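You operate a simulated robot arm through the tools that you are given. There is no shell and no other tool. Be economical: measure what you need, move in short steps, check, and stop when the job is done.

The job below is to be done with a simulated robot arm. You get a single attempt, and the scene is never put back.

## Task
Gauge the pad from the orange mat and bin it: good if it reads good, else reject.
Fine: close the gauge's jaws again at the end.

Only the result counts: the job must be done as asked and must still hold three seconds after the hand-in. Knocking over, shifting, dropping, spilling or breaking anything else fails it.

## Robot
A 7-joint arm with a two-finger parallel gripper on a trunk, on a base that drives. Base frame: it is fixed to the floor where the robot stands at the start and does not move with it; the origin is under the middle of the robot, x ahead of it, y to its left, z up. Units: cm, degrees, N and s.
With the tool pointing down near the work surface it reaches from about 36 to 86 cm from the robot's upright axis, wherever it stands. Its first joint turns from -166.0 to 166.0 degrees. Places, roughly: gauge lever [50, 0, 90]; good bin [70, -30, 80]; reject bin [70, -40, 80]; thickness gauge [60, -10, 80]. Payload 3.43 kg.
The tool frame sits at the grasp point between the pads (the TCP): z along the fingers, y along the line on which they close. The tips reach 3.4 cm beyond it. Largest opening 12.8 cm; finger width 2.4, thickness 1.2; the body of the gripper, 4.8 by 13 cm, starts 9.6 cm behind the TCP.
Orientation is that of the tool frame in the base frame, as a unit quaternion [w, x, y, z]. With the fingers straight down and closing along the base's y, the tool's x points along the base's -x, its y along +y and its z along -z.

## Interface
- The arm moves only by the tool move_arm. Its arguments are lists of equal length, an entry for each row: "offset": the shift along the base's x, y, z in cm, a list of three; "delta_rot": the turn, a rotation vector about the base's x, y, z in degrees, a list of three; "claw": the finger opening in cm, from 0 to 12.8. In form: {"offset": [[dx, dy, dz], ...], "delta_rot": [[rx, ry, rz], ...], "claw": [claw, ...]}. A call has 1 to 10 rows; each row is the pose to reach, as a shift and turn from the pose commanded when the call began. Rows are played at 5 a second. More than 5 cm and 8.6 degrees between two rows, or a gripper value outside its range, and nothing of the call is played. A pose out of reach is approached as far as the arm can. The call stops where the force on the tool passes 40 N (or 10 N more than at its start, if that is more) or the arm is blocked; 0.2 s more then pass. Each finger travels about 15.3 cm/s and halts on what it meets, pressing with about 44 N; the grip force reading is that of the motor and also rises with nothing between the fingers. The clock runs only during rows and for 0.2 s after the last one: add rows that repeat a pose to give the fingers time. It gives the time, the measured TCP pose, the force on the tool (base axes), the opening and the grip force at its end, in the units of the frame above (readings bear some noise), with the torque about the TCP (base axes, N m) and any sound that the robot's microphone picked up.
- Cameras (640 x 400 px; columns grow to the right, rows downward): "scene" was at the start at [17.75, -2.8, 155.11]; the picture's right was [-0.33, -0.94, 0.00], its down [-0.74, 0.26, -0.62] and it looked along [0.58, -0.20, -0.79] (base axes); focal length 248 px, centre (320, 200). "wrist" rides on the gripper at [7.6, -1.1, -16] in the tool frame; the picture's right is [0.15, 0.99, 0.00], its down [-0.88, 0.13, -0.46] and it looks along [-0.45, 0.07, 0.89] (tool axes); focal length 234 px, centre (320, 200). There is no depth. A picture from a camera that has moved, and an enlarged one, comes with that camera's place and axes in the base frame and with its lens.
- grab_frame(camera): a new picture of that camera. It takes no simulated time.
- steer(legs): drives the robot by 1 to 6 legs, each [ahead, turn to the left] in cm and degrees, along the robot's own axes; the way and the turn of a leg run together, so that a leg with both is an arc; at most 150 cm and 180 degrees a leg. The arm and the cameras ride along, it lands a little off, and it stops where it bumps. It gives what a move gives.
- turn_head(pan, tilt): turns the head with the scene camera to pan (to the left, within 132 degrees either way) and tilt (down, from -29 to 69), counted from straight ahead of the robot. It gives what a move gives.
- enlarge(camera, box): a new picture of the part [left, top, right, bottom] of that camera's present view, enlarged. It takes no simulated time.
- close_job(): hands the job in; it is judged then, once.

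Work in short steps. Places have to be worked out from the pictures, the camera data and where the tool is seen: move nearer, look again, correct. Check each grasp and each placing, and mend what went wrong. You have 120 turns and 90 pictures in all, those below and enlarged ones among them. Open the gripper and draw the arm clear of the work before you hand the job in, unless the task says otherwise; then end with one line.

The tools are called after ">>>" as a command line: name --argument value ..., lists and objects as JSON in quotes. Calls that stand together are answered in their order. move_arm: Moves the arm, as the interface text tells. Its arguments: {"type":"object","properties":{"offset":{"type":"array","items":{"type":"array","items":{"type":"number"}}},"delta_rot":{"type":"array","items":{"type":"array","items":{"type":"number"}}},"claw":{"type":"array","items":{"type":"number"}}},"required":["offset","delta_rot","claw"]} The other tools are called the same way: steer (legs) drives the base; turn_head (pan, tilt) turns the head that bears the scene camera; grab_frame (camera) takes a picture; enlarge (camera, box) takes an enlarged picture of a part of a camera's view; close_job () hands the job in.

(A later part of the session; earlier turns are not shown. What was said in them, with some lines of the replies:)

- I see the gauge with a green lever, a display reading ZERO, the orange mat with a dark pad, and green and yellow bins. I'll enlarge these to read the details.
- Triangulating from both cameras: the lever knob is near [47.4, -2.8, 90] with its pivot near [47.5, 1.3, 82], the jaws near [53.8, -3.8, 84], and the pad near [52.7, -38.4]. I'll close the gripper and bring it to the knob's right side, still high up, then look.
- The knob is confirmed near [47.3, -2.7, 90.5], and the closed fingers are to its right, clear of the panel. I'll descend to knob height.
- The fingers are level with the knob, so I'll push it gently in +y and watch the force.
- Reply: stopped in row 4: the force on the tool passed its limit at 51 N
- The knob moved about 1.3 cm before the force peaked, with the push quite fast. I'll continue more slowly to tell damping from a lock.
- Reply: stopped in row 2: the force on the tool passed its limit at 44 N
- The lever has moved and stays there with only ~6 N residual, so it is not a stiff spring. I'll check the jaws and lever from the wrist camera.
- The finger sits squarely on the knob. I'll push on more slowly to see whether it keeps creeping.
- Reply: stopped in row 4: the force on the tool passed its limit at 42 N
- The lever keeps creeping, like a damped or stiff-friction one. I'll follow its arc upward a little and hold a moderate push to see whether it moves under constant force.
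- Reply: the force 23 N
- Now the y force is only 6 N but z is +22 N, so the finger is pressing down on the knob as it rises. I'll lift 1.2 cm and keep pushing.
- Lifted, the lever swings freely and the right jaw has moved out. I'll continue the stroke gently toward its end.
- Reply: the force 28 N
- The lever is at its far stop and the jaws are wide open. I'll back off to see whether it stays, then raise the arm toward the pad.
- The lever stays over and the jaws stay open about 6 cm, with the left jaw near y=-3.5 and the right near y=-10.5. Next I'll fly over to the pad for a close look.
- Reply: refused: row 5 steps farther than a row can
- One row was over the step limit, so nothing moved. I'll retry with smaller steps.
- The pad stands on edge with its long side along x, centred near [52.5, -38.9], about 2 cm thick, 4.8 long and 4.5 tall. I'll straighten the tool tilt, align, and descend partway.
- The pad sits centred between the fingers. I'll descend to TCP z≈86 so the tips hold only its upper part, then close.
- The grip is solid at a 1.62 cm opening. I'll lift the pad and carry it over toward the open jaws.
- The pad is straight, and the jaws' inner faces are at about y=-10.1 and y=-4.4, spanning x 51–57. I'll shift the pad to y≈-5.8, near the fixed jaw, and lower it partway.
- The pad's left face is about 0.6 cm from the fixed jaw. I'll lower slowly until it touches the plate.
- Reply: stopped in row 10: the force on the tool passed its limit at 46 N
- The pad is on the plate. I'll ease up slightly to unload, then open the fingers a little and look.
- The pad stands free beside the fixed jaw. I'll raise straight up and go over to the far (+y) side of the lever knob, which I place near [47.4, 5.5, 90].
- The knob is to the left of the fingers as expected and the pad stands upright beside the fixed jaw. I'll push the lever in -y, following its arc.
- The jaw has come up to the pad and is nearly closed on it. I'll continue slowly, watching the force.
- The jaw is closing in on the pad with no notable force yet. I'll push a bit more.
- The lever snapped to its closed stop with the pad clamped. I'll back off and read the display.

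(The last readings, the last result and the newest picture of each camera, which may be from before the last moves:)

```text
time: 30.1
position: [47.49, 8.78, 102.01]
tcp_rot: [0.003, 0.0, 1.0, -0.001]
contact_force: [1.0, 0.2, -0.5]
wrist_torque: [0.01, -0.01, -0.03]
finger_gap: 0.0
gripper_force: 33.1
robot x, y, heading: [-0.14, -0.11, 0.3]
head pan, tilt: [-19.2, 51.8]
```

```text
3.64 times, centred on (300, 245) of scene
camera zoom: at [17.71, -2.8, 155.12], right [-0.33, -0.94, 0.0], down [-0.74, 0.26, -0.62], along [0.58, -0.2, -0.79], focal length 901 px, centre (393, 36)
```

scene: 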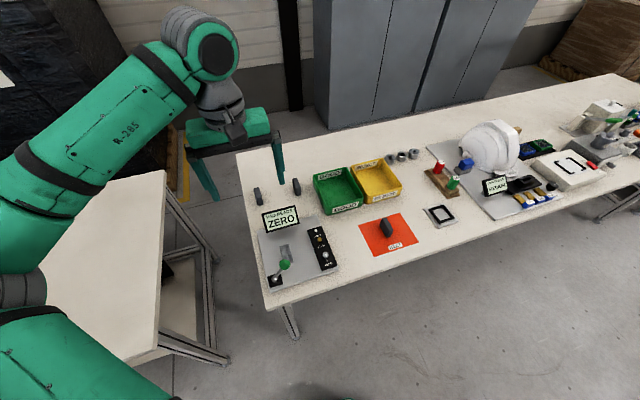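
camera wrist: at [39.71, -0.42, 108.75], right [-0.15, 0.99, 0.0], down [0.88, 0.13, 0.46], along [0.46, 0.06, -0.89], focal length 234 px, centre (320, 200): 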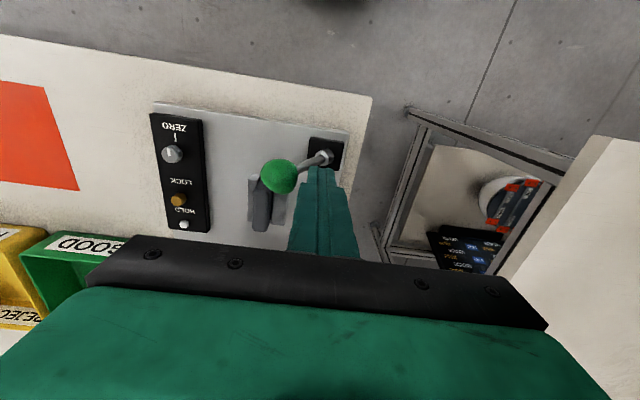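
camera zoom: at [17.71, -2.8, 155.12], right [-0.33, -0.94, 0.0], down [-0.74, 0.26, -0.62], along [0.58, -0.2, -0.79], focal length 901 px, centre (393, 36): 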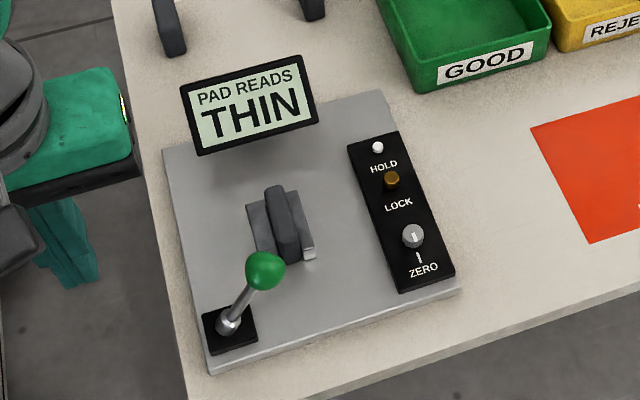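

The display reads THIN, so the pad goes to reject. I'll cross over to the knob's right side again at height, then lower.

>>> move_arm --offset '[[0, -4.5, 0], [0, -9, 0], [0, -13.5, 0], [0, -17.2, 0], [0, -17.2, -5], [0, -17.2, -9.6], [0, -17.2, -9.6]]' --delta_rot '[[0, 0, 0], [0, 0, 0], [0, 0, 0], [0, 0, 0], [0, 0, 0], [0, 0, 0], [0, 0, 0]]' --claw '[0, 0, 0, 0, 0, 0, 0]'

>>> grab_frame --camera "wrist"

```text
time: 31.7
position: [47.48, -8.55, 92.33]
tcp_rot: [0.003, 0.0, 1.0, -0.001]
contact_force: [0.0, -0.7, -0.7]
wrist_torque: [0.02, 0.01, 0.02]
finger_gap: 0.01
gripper_force: 32.4
robot x, y, heading: [-0.09, 0.11, 0.1]
head pan, tilt: [-19.2, 51.8]
```

```text
51 pictures are left
camera wrist: at [39.8, -9.75, 108.18], right [-0.15, 0.99, 0.0], down [0.88, 0.13, 0.46], along [0.46, 0.06, -0.89], focal length 234 px, centre (320, 200)
```

wrist: 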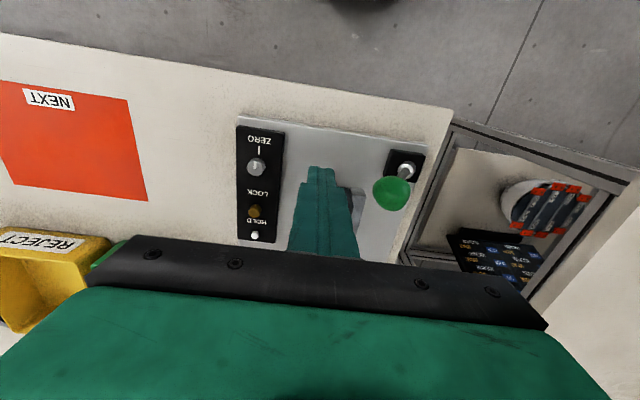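

I'm in position to the right of the knob. I'll push in +y, rising with the arc as I go.

>>> move_arm --offset '[[0, 2, 0], [0, 2.8, 0.1], [0, 3.3, 0.3], [0, 3.8, 0.5], [0, 4.3, 0.7], [0, 4.8, 0.9], [0, 5.3, 1.0], [0, 5.9, 1.0], [0, 6.5, 1.1], [0, 7.1, 1.1]]' --delta_rot '[[0, 0, 0], [0, 0, 0], [0, 0, 0], [0, 0, 0], [0, 0, 0], [0, 0, 0], [0, 0, 0], [0, 0, 0], [0, 0, 0], [0, 0, 0]]' --claw '[0, 0, 0, 0, 0, 0, 0, 0, 0, 0]'

>>> enlarge --camera "scene" --box '[240, 190, 360, 300]'

```text
time: 33.9
position: [47.48, -1.29, 93.45]
tcp_rot: [0.002, 0.001, 1.0, -0.001]
contact_force: [-0.3, -0.5, 1.1]
wrist_torque: [-0.02, -0.02, -0.03]
finger_gap: 0.0
gripper_force: 33.5
robot x, y, heading: [0.15, 0.08, 0.2]
head pan, tilt: [-19.2, 51.8]
```

```text
3.64 times, centred on (300, 245) of scene
camera zoom: at [17.71, -2.81, 155.12], right [-0.33, -0.94, 0.0], down [-0.74, 0.26, -0.62], along [0.58, -0.2, -0.79], focal length 901 px, centre (393, 36)
```

zoom: 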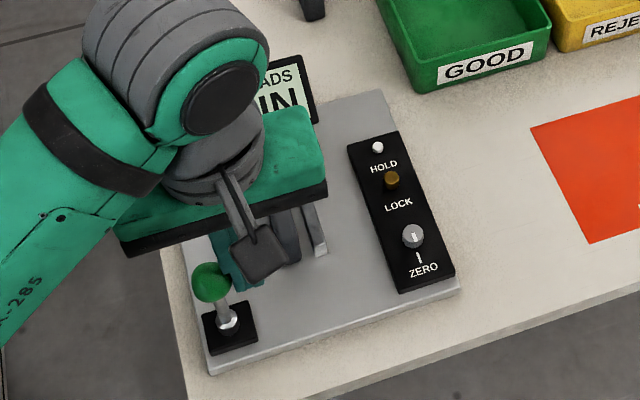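

The lever is moving freely and the jaw is opening. I'll finish the stroke.

>>> move_arm --offset '[[0, 0.6, 0], [0, 1.2, 0], [0, 1.8, -0.1], [0, 2.4, -0.2], [0, 3, -0.4], [0, 3.4, -0.5], [0, 3.8, -0.6]]' --delta_rot '[[0, 0, 0], [0, 0, 0], [0, 0, 0], [0, 0, 0], [0, 0, 0], [0, 0, 0], [0, 0, 0]]' --claw '[0, 0, 0, 0, 0, 0, 0]'

>>> enlarge --camera "scene" --box '[240, 190, 360, 300]'

```text
time: 35.5
position: [47.44, 2.42, 92.73]
tcp_rot: [0.004, 0.001, 1.0, -0.001]
contact_force: [0.3, -0.2, 0.5]
wrist_torque: [0.02, -0.02, 0.0]
finger_gap: 0.0
gripper_force: 33.3
robot x, y, heading: [-0.02, 0.32, 0.1]
head pan, tilt: [-19.2, 51.8]
```

```text
3.64 times, centred on (300, 245) of scene
camera zoom: at [17.71, -2.81, 155.12], right [-0.33, -0.94, 0.0], down [-0.74, 0.26, -0.62], along [0.58, -0.2, -0.79], focal length 901 px, centre (393, 36)
```

zoom: 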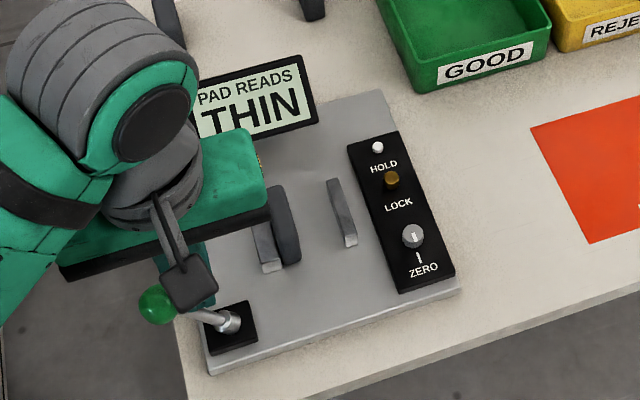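

The jaws are open and the pad rests against the fixed jaw. I'll retreat from the lever and go above the pad.

>>> move_arm --offset '[[0, -1.5, 0.8], [0, -2.5, 4], [0, -3.5, 8], [2, -5.5, 10], [4.2, -7.5, 8], [6.2, -7.9, 4], [6.2, -7.9, 1.5], [6.2, -7.9, 1.5]]' --delta_rot '[[0, 0, 0], [0, 0, 0], [0, 0, 0], [0, 0, 0], [0, 0, 0], [0, 0, 0], [0, 0, 0], [0, 0, 0]]' --claw '[0, 0, 0, 3, 4, 4, 4, 4]'

>>> enlarge --camera "wrist" --box '[240, 80, 400, 240]'

```text
time: 37.3
position: [53.79, -5.41, 93.95]
tcp_rot: [0.004, 0.0, 1.0, -0.001]
contact_force: [0.3, -0.1, -0.3]
wrist_torque: [-0.03, 0.03, 0.03]
finger_gap: 3.98
gripper_force: 0.0
robot x, y, heading: [0.31, -0.24, 0.2]
head pan, tilt: [-19.2, 51.8]
```

```text
2.50 times, centred on (320, 160) of wrist
camera zoom: at [46.04, -6.66, 109.95], right [-0.15, 0.99, 0.0], down [0.88, 0.13, 0.46], along [0.46, 0.07, -0.89], focal length 585 px, centre (320, 300)
```

zoom: 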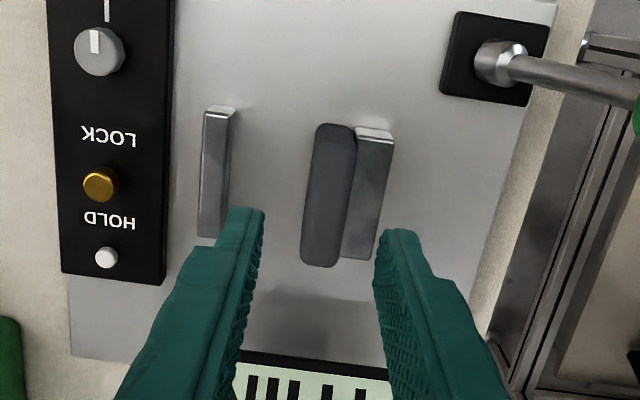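

The pad's top is centred near [53.6, -5.2], touching the fixed jaw. I'll shift +0.2 in y, descend with the tips above jaw height, and grip.

>>> move_arm --offset '[[-0.1, 0.2, -2], [-0.1, 0.2, -4.5], [-0.1, 0.2, -6.2], [-0.1, 0.2, -6.2], [-0.1, 0.2, -6.2], [-0.1, 0.2, -6.2], [-0.1, 0.2, -6.2]]' --delta_rot '[[0, 0, 0], [0, 0, 0], [0, 0, 0], [0, 0, 0], [0, 0, 0], [0, 0, 0], [0, 0, 0]]' --claw '[4, 3.6, 3.6, 2.8, 2, 1, 0.8]'

>>> enlarge --camera "wrist" --box '[240, 80, 400, 240]'

```text
time: 38.9
position: [53.6, -5.32, 88.07]
tcp_rot: [0.003, -0.001, 1.0, -0.001]
contact_force: [0.5, -0.6, 0.0]
wrist_torque: [0.01, 0.02, 0.0]
finger_gap: 1.63
gripper_force: 43.8
robot x, y, heading: [-0.18, 0.34, -0.1]
head pan, tilt: [-19.2, 51.8]
```

```text
2.50 times, centred on (320, 160) of wrist
camera zoom: at [45.79, -6.45, 103.96], right [-0.15, 0.99, 0.0], down [0.88, 0.13, 0.46], along [0.46, 0.06, -0.89], focal length 585 px, centre (320, 300)
```

zoom: 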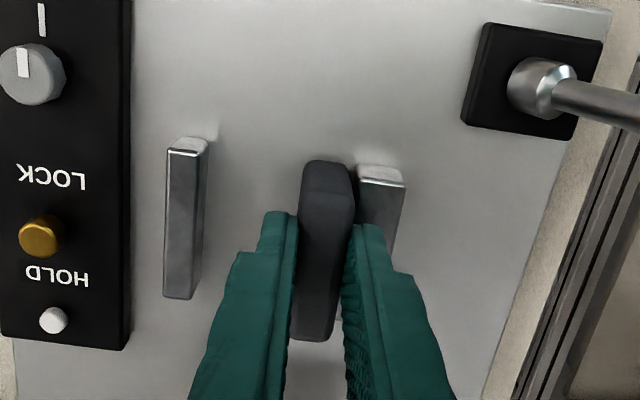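

The pad is gripped at 1.63 cm. I'll lift straight up and head right toward the reject bin, whose rim I estimate spans x 65–81, y -36 to -52.

>>> move_arm --offset '[[0, 0, 2.5], [0, 0, 6], [0, 0, 10], [0, -4.5, 11], [0, -9, 11], [0, -13.5, 11], [1, -17.5, 11], [3, -21.5, 11], [5, -25.5, 11], [5, -25.5, 11]]' --delta_rot '[[0, 0, 0], [0, 0, 0], [0, 0, 0], [0, 0, 0], [0, 0, 0], [0, 0, 0], [0, 0, 0], [0, 0, 0], [0, 0, 0], [0, 0, 0]]' --claw '[0.8, 0.8, 0.8, 0.8, 0.8, 0.8, 0.8, 0.8, 0.8, 0.8]'

>>> grab_frame --camera "wrist"

>>> grab_frame --camera "scene"

```text
time: 41.1
position: [58.42, -30.63, 99.18]
tcp_rot: [0.003, 0.0, 1.0, -0.001]
contact_force: [-0.2, 0.6, -0.9]
wrist_torque: [0.01, -0.01, -0.05]
finger_gap: 1.6
gripper_force: 44.0
robot x, y, heading: [0.0, -0.08, -0.0]
head pan, tilt: [-19.2, 51.8]
```

```text
46 pictures are left
camera wrist: at [50.71, -31.85, 114.99], right [-0.15, 0.99, 0.0], down [0.88, 0.13, 0.46], along [0.46, 0.06, -0.89], focal length 234 px, centre (320, 200)
```

wrist: 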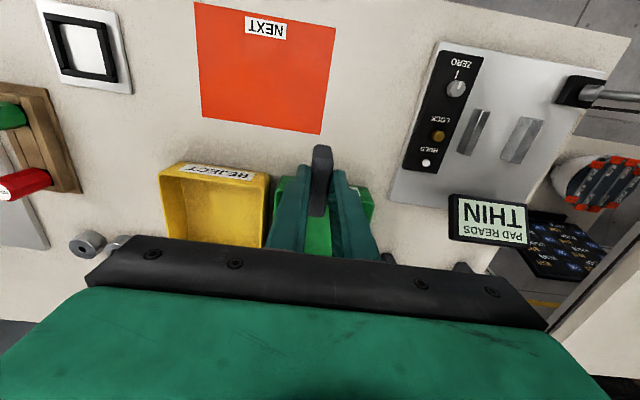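

```text
45 pictures are left
camera scene: at [17.71, -2.82, 155.12], right [-0.33, -0.94, 0.0], down [-0.74, 0.26, -0.62], along [0.58, -0.2, -0.79], focal length 248 px, centre (320, 200)
```

scene: 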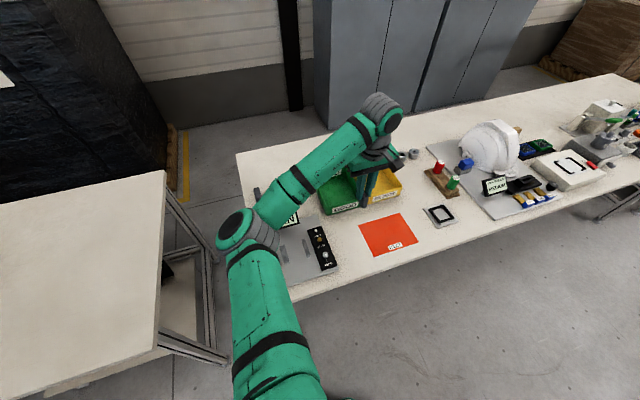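

The reject bin measures y -38 to -52 with its front edge at x≈65. I'll move above [70.5, -44.5].

>>> move_arm --offset '[[2.4, -2.8, 0], [4.8, -5.6, 0], [7.2, -8.4, 0], [9.6, -11.2, 0], [12, -13.8, 0], [12, -13.8, 0]]' --delta_rot '[[0, 0, 0], [0, 0, 0], [0, 0, 0], [0, 0, 0], [0, 0, 0], [0, 0, 0]]' --claw '[0.8, 0.8, 0.8, 0.8, 0.8, 0.8]'

>>> grab_frame --camera "wrist"

>>> enlarge --camera "scene" --box '[300, 90, 460, 220]'

```text
time: 42.5
position: [70.67, -44.73, 99.19]
tcp_rot: [0.004, 0.001, 1.0, -0.001]
contact_force: [0.1, -1.0, 0.1]
wrist_torque: [0.01, -0.02, 0.01]
finger_gap: 1.62
gripper_force: 44.0
robot x, y, heading: [0.03, 0.18, 0.0]
head pan, tilt: [-19.2, 51.8]
```

```text
44 pictures are left
camera wrist: at [62.83, -45.85, 114.99], right [-0.15, 0.99, 0.0], down [0.88, 0.13, 0.46], along [0.46, 0.06, -0.89], focal length 234 px, centre (320, 200)
```

wrist: 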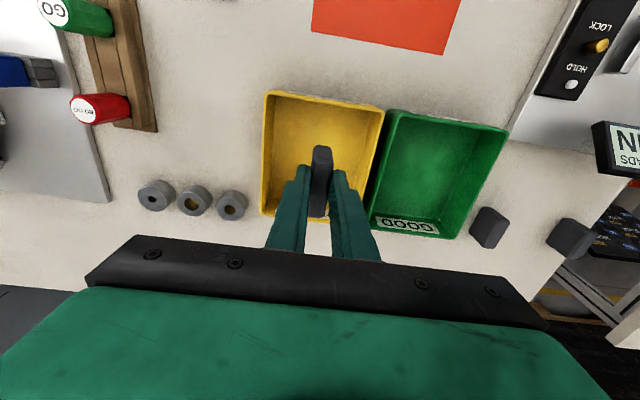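

```text
3.08 times, centred on (380, 155) of scene
camera zoom: at [17.71, -2.82, 155.12], right [-0.33, -0.94, 0.0], down [-0.74, 0.26, -0.62], along [0.58, -0.2, -0.79], focal length 762 px, centre (135, 338)
```

zoom: 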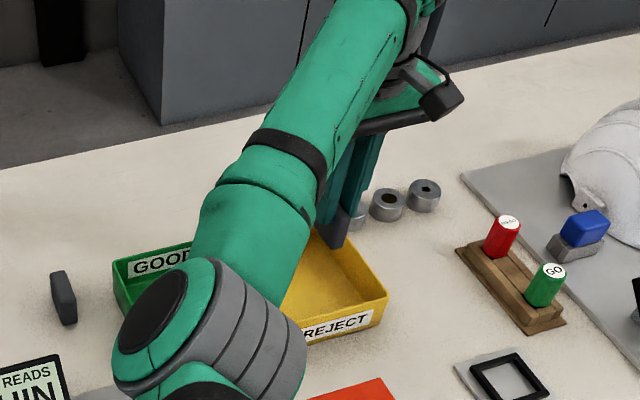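

The bin interior spans x 65–80 and y -38 to -52, with the pad well inside. I'll lower it toward the bin floor.

>>> move_arm --offset '[[0, 0, -3.5], [0, 0, -7], [0, 0, -9.5], [0, 0, -10.3], [0, 0, -10.7], [0, 0, -11.1], [0, 0, -11.4], [0, 0, -11.7], [0, 0, -12], [0, 0, -12.2]]' --delta_rot '[[0, 0, 0], [0, 0, 0], [0, 0, 0], [0, 0, 0], [0, 0, 0], [0, 0, 0], [0, 0, 0], [0, 0, 0], [0, 0, 0], [0, 0, 0]]' --claw '[0.8, 0.8, 0.8, 0.8, 0.8, 0.8, 0.8, 0.8, 0.8, 0.8]'

>>> grab_frame --camera "wrist"

```text
time: 44.7
position: [70.49, -44.6, 87.01]
tcp_rot: [0.003, 0.0, 1.0, -0.002]
contact_force: [-3.3, -1.2, 7.6]
wrist_torque: [0.03, 0.17, 0.01]
finger_gap: 1.63
gripper_force: 43.7
robot x, y, heading: [0.1, -0.25, 0.1]
head pan, tilt: [-19.2, 51.8]
```

```text
42 pictures are left
camera wrist: at [62.75, -45.72, 102.81], right [-0.15, 0.99, 0.0], down [0.88, 0.13, 0.46], along [0.46, 0.06, -0.89], focal length 234 px, centre (320, 200)
```

wrist: 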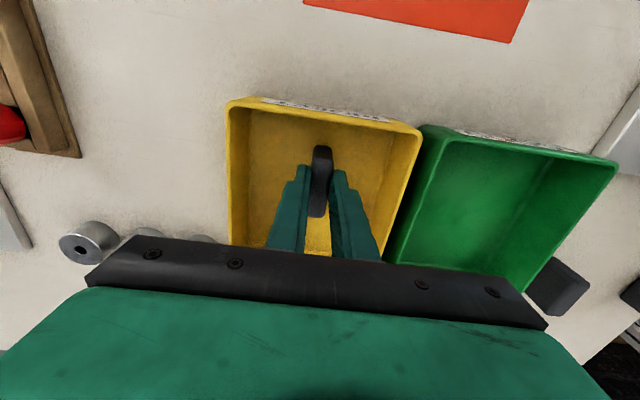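

The pad just touches the bin floor at 8 N. I'll release gently and raise straight up.

>>> move_arm --offset '[[0, 0, 0], [0, 0, 0], [0, 0, 0], [0, 0, 0], [0, 0, 4], [0, 0, 8], [0, 0, 12]]' --delta_rot '[[0, 0, 0], [0, 0, 0], [0, 0, 0], [0, 0, 0], [0, 0, 0], [0, 0, 0], [0, 0, 0]]' --claw '[1.6, 2.2, 3.2, 4, 4, 4, 4]'

>>> grab_frame --camera "wrist"

```text
time: 46.3
position: [70.48, -44.67, 98.94]
tcp_rot: [0.003, 0.0, 1.0, 0.0]
contact_force: [0.2, 0.9, -0.1]
wrist_torque: [-0.02, 0.02, -0.02]
finger_gap: 3.99
gripper_force: 0.1
robot x, y, heading: [0.03, 0.03, 0.1]
head pan, tilt: [-19.2, 51.8]
```

```text
41 pictures are left
camera wrist: at [62.74, -45.77, 114.87], right [-0.15, 0.99, 0.0], down [0.88, 0.13, 0.46], along [0.46, 0.06, -0.89], focal length 234 px, centre (320, 200)
```

wrist: 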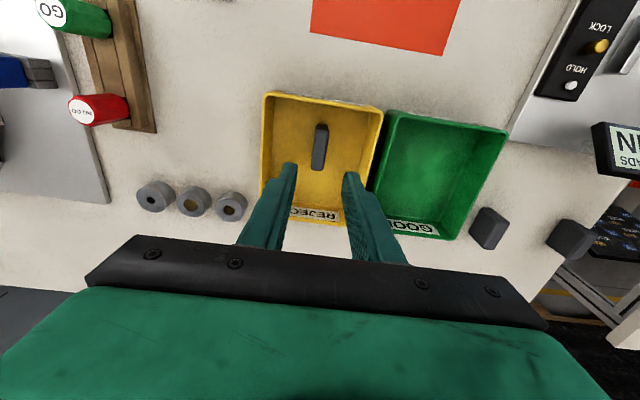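

The pad stands in the reject bin. I'll return to the lever's far side, going at height in front of the display.

>>> move_arm --offset '[[-3.1, 2.4, 1], [-6.2, 4.8, 2], [-9.3, 7.2, 3], [-12.4, 9.6, 3.5], [-15.5, 12, 3.5], [-18.5, 15, 3.5], [-19.5, 19.5, 3.5], [-20.5, 24, 3.5], [-21.5, 28.5, 3.5], [-22.5, 33, 3.5]]' --delta_rot '[[0, 0, 0], [0, 0, 0], [0, 0, 0], [0, 0, 0], [0, 0, 0], [0, 0, 0], [0, 0, 0], [0, 0, 0], [0, 0, 0], [0, 0, 0]]' --claw '[4, 2, 0, 0, 0, 0, 0, 0, 0, 0]'

>>> move_arm --offset '[[-0.2, 4.5, 0], [-0.4, 9, 0], [-0.5, 13.5, 0], [-0.5, 18, 0], [-0.5, 22, 0], [-0.5, 22, -4.5], [-0.5, 22, -9.8], [-0.5, 22, -9.8]]' --delta_rot '[[0, 0, 0], [0, 0, 0], [0, 0, 0], [0, 0, 0], [0, 0, 0], [0, 0, 0], [0, 0, 0], [0, 0, 0]]' --claw '[0, 0, 0, 0, 0, 0, 0, 0]'

```text
time: 48.5
position: [48.11, -11.29, 102.56]
tcp_rot: [0.002, -0.001, 1.0, -0.002]
contact_force: [-0.5, -1.1, -0.7]
wrist_torque: [0.07, -0.02, 0.01]
finger_gap: 0.0
gripper_force: 32.9
robot x, y, heading: [0.05, -0.07, 0.1]
head pan, tilt: [-19.2, 51.8]
```

```text
refused: row 7 steps farther than a row can; nothing moved
```

The last call's descent step was too long, so it was refused. I'll resend it with smaller steps.

>>> move_arm --offset '[[-0.2, 4.5, 0], [-0.4, 9, 0], [-0.5, 13.5, 0], [-0.5, 18, 0], [-0.5, 22, 0], [-0.5, 22, -4.5], [-0.5, 22, -8], [-0.5, 22, -9.9], [-0.5, 22, -9.9]]' --delta_rot '[[0, 0, 0], [0, 0, 0], [0, 0, 0], [0, 0, 0], [0, 0, 0], [0, 0, 0], [0, 0, 0], [0, 0, 0], [0, 0, 0]]' --claw '[0, 0, 0, 0, 0, 0, 0, 0, 0]'

>>> enlarge --camera "scene" --box '[240, 190, 360, 300]'

```text
time: 50.5
position: [47.42, 10.46, 92.47]
tcp_rot: [0.003, -0.001, 1.0, -0.001]
contact_force: [-0.2, 0.1, 0.4]
wrist_torque: [-0.02, 0.02, 0.02]
finger_gap: 0.0
gripper_force: 33.2
robot x, y, heading: [-0.11, 0.08, -0.0]
head pan, tilt: [-19.2, 51.8]
```

```text
3.64 times, centred on (300, 245) of scene
camera zoom: at [17.7, -2.82, 155.12], right [-0.33, -0.94, 0.0], down [-0.74, 0.26, -0.62], along [0.58, -0.2, -0.79], focal length 901 px, centre (393, 36)
```

zoom: 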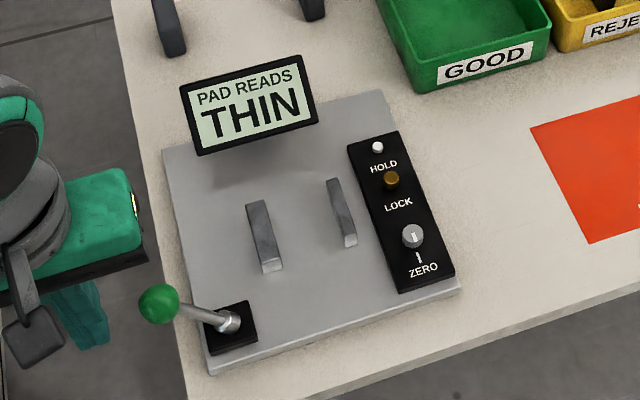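

The fingers are in the same place as the first closing. I'll push the lever back in -y with the same stroke.

>>> move_arm --offset '[[0, -1.5, 0], [0, -2.1, 0], [0, -2.7, 0.2], [0, -3.3, 0.4], [0, -3.9, 0.6], [0, -4.5, 0.7], [0, -5.1, 0.8], [0, -5.7, 0.8], [0, -6.3, 0.8], [0, -6.9, 0.8]]' --delta_rot '[[0, 0, 0], [0, 0, 0], [0, 0, 0], [0, 0, 0], [0, 0, 0], [0, 0, 0], [0, 0, 0], [0, 0, 0], [0, 0, 0], [0, 0, 0]]' --claw '[0, 0, 0, 0, 0, 0, 0, 0, 0, 0]'

>>> move_arm --offset '[[0, -0.4, 0], [0, -0.8, 0], [0, -1.2, -0.1], [0, -1.6, -0.2], [0, -2, -0.2], [0, -2.4, -0.3], [0, -2.8, -0.4], [0, -3.1, -0.5]]' --delta_rot '[[0, 0, 0], [0, 0, 0], [0, 0, 0], [0, 0, 0], [0, 0, 0], [0, 0, 0], [0, 0, 0], [0, 0, 0]]' --claw '[0, 0, 0, 0, 0, 0, 0, 0]'

>>> enlarge --camera "scene" --box '[240, 190, 360, 300]'

```text
time: 52.7
position: [47.47, 3.44, 93.29]
tcp_rot: [0.003, -0.001, 1.0, 0.0]
contact_force: [0.8, -0.4, 0.9]
wrist_torque: [0.04, 0.0, -0.04]
finger_gap: 0.0
gripper_force: 33.1
robot x, y, heading: [-0.19, 0.21, 0.3]
head pan, tilt: [-19.2, 51.8]
```

```text
time: 54.5
position: [47.55, 0.39, 92.64]
tcp_rot: [0.002, 0.0, 1.0, -0.001]
contact_force: [-0.4, 0.0, -0.3]
wrist_torque: [0.0, 0.03, 0.04]
finger_gap: 0.0
gripper_force: 33.1
robot x, y, heading: [0.06, -0.2, 0.0]
head pan, tilt: [-19.2, 51.8]
```

```text
3.64 times, centred on (300, 245) of scene
camera zoom: at [17.7, -2.82, 155.12], right [-0.33, -0.94, 0.0], down [-0.74, 0.26, -0.62], along [0.58, -0.2, -0.79], focal length 901 px, centre (393, 36)
```

zoom: 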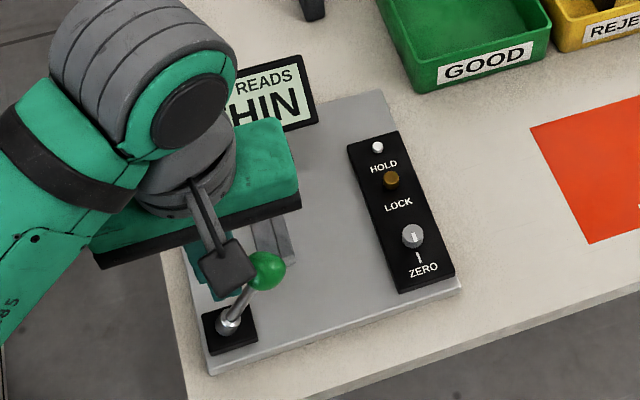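

The lever is at its closed stop. I'll draw the arm clear to the left and up, opening the gripper, and check the final state.

>>> move_arm --offset '[[0, 1.5, 0.5], [0, 3, 3], [0, 5, 7], [0, 8, 11], [0, 8, 15], [0, 8, 15], [0, 8, 15], [0, 8, 15]]' --delta_rot '[[0, 0, 0], [0, 0, 0], [0, 0, 0], [0, 0, 0], [0, 0, 0], [0, 0, 0], [0, 0, 0], [0, 0, 0]]' --claw '[0, 0, 0, 0, 4, 8, 8, 8]'

>>> enlarge --camera "scene" --box '[240, 140, 460, 290]'

```text
time: 56.3
position: [47.54, 8.52, 107.81]
tcp_rot: [0.002, 0.0, 1.0, -0.001]
contact_force: [-0.6, -0.1, 0.5]
wrist_torque: [0.0, 0.03, 0.03]
finger_gap: 8.01
gripper_force: 0.1
robot x, y, heading: [0.23, -0.39, 0.2]
head pan, tilt: [-19.2, 51.8]
```

```text
2.67 times, centred on (350, 215) of scene
camera zoom: at [17.7, -2.82, 155.12], right [-0.33, -0.94, 0.0], down [-0.74, 0.26, -0.62], along [0.58, -0.2, -0.79], focal length 660 px, centre (240, 160)
```

zoom: 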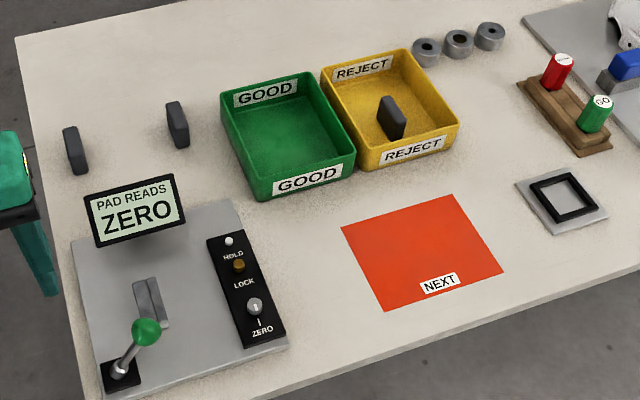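

The pad is in the reject bin, the jaws are closed with the display at ZERO, and nothing else has moved. The gripper is open and clear, so I'm handing in.

>>> close_job

```text
The job is handed in.
```

The pad read THIN on the gauge, so I put it in the reject bin; the gauge's jaws are closed again and the display is back at ZERO.
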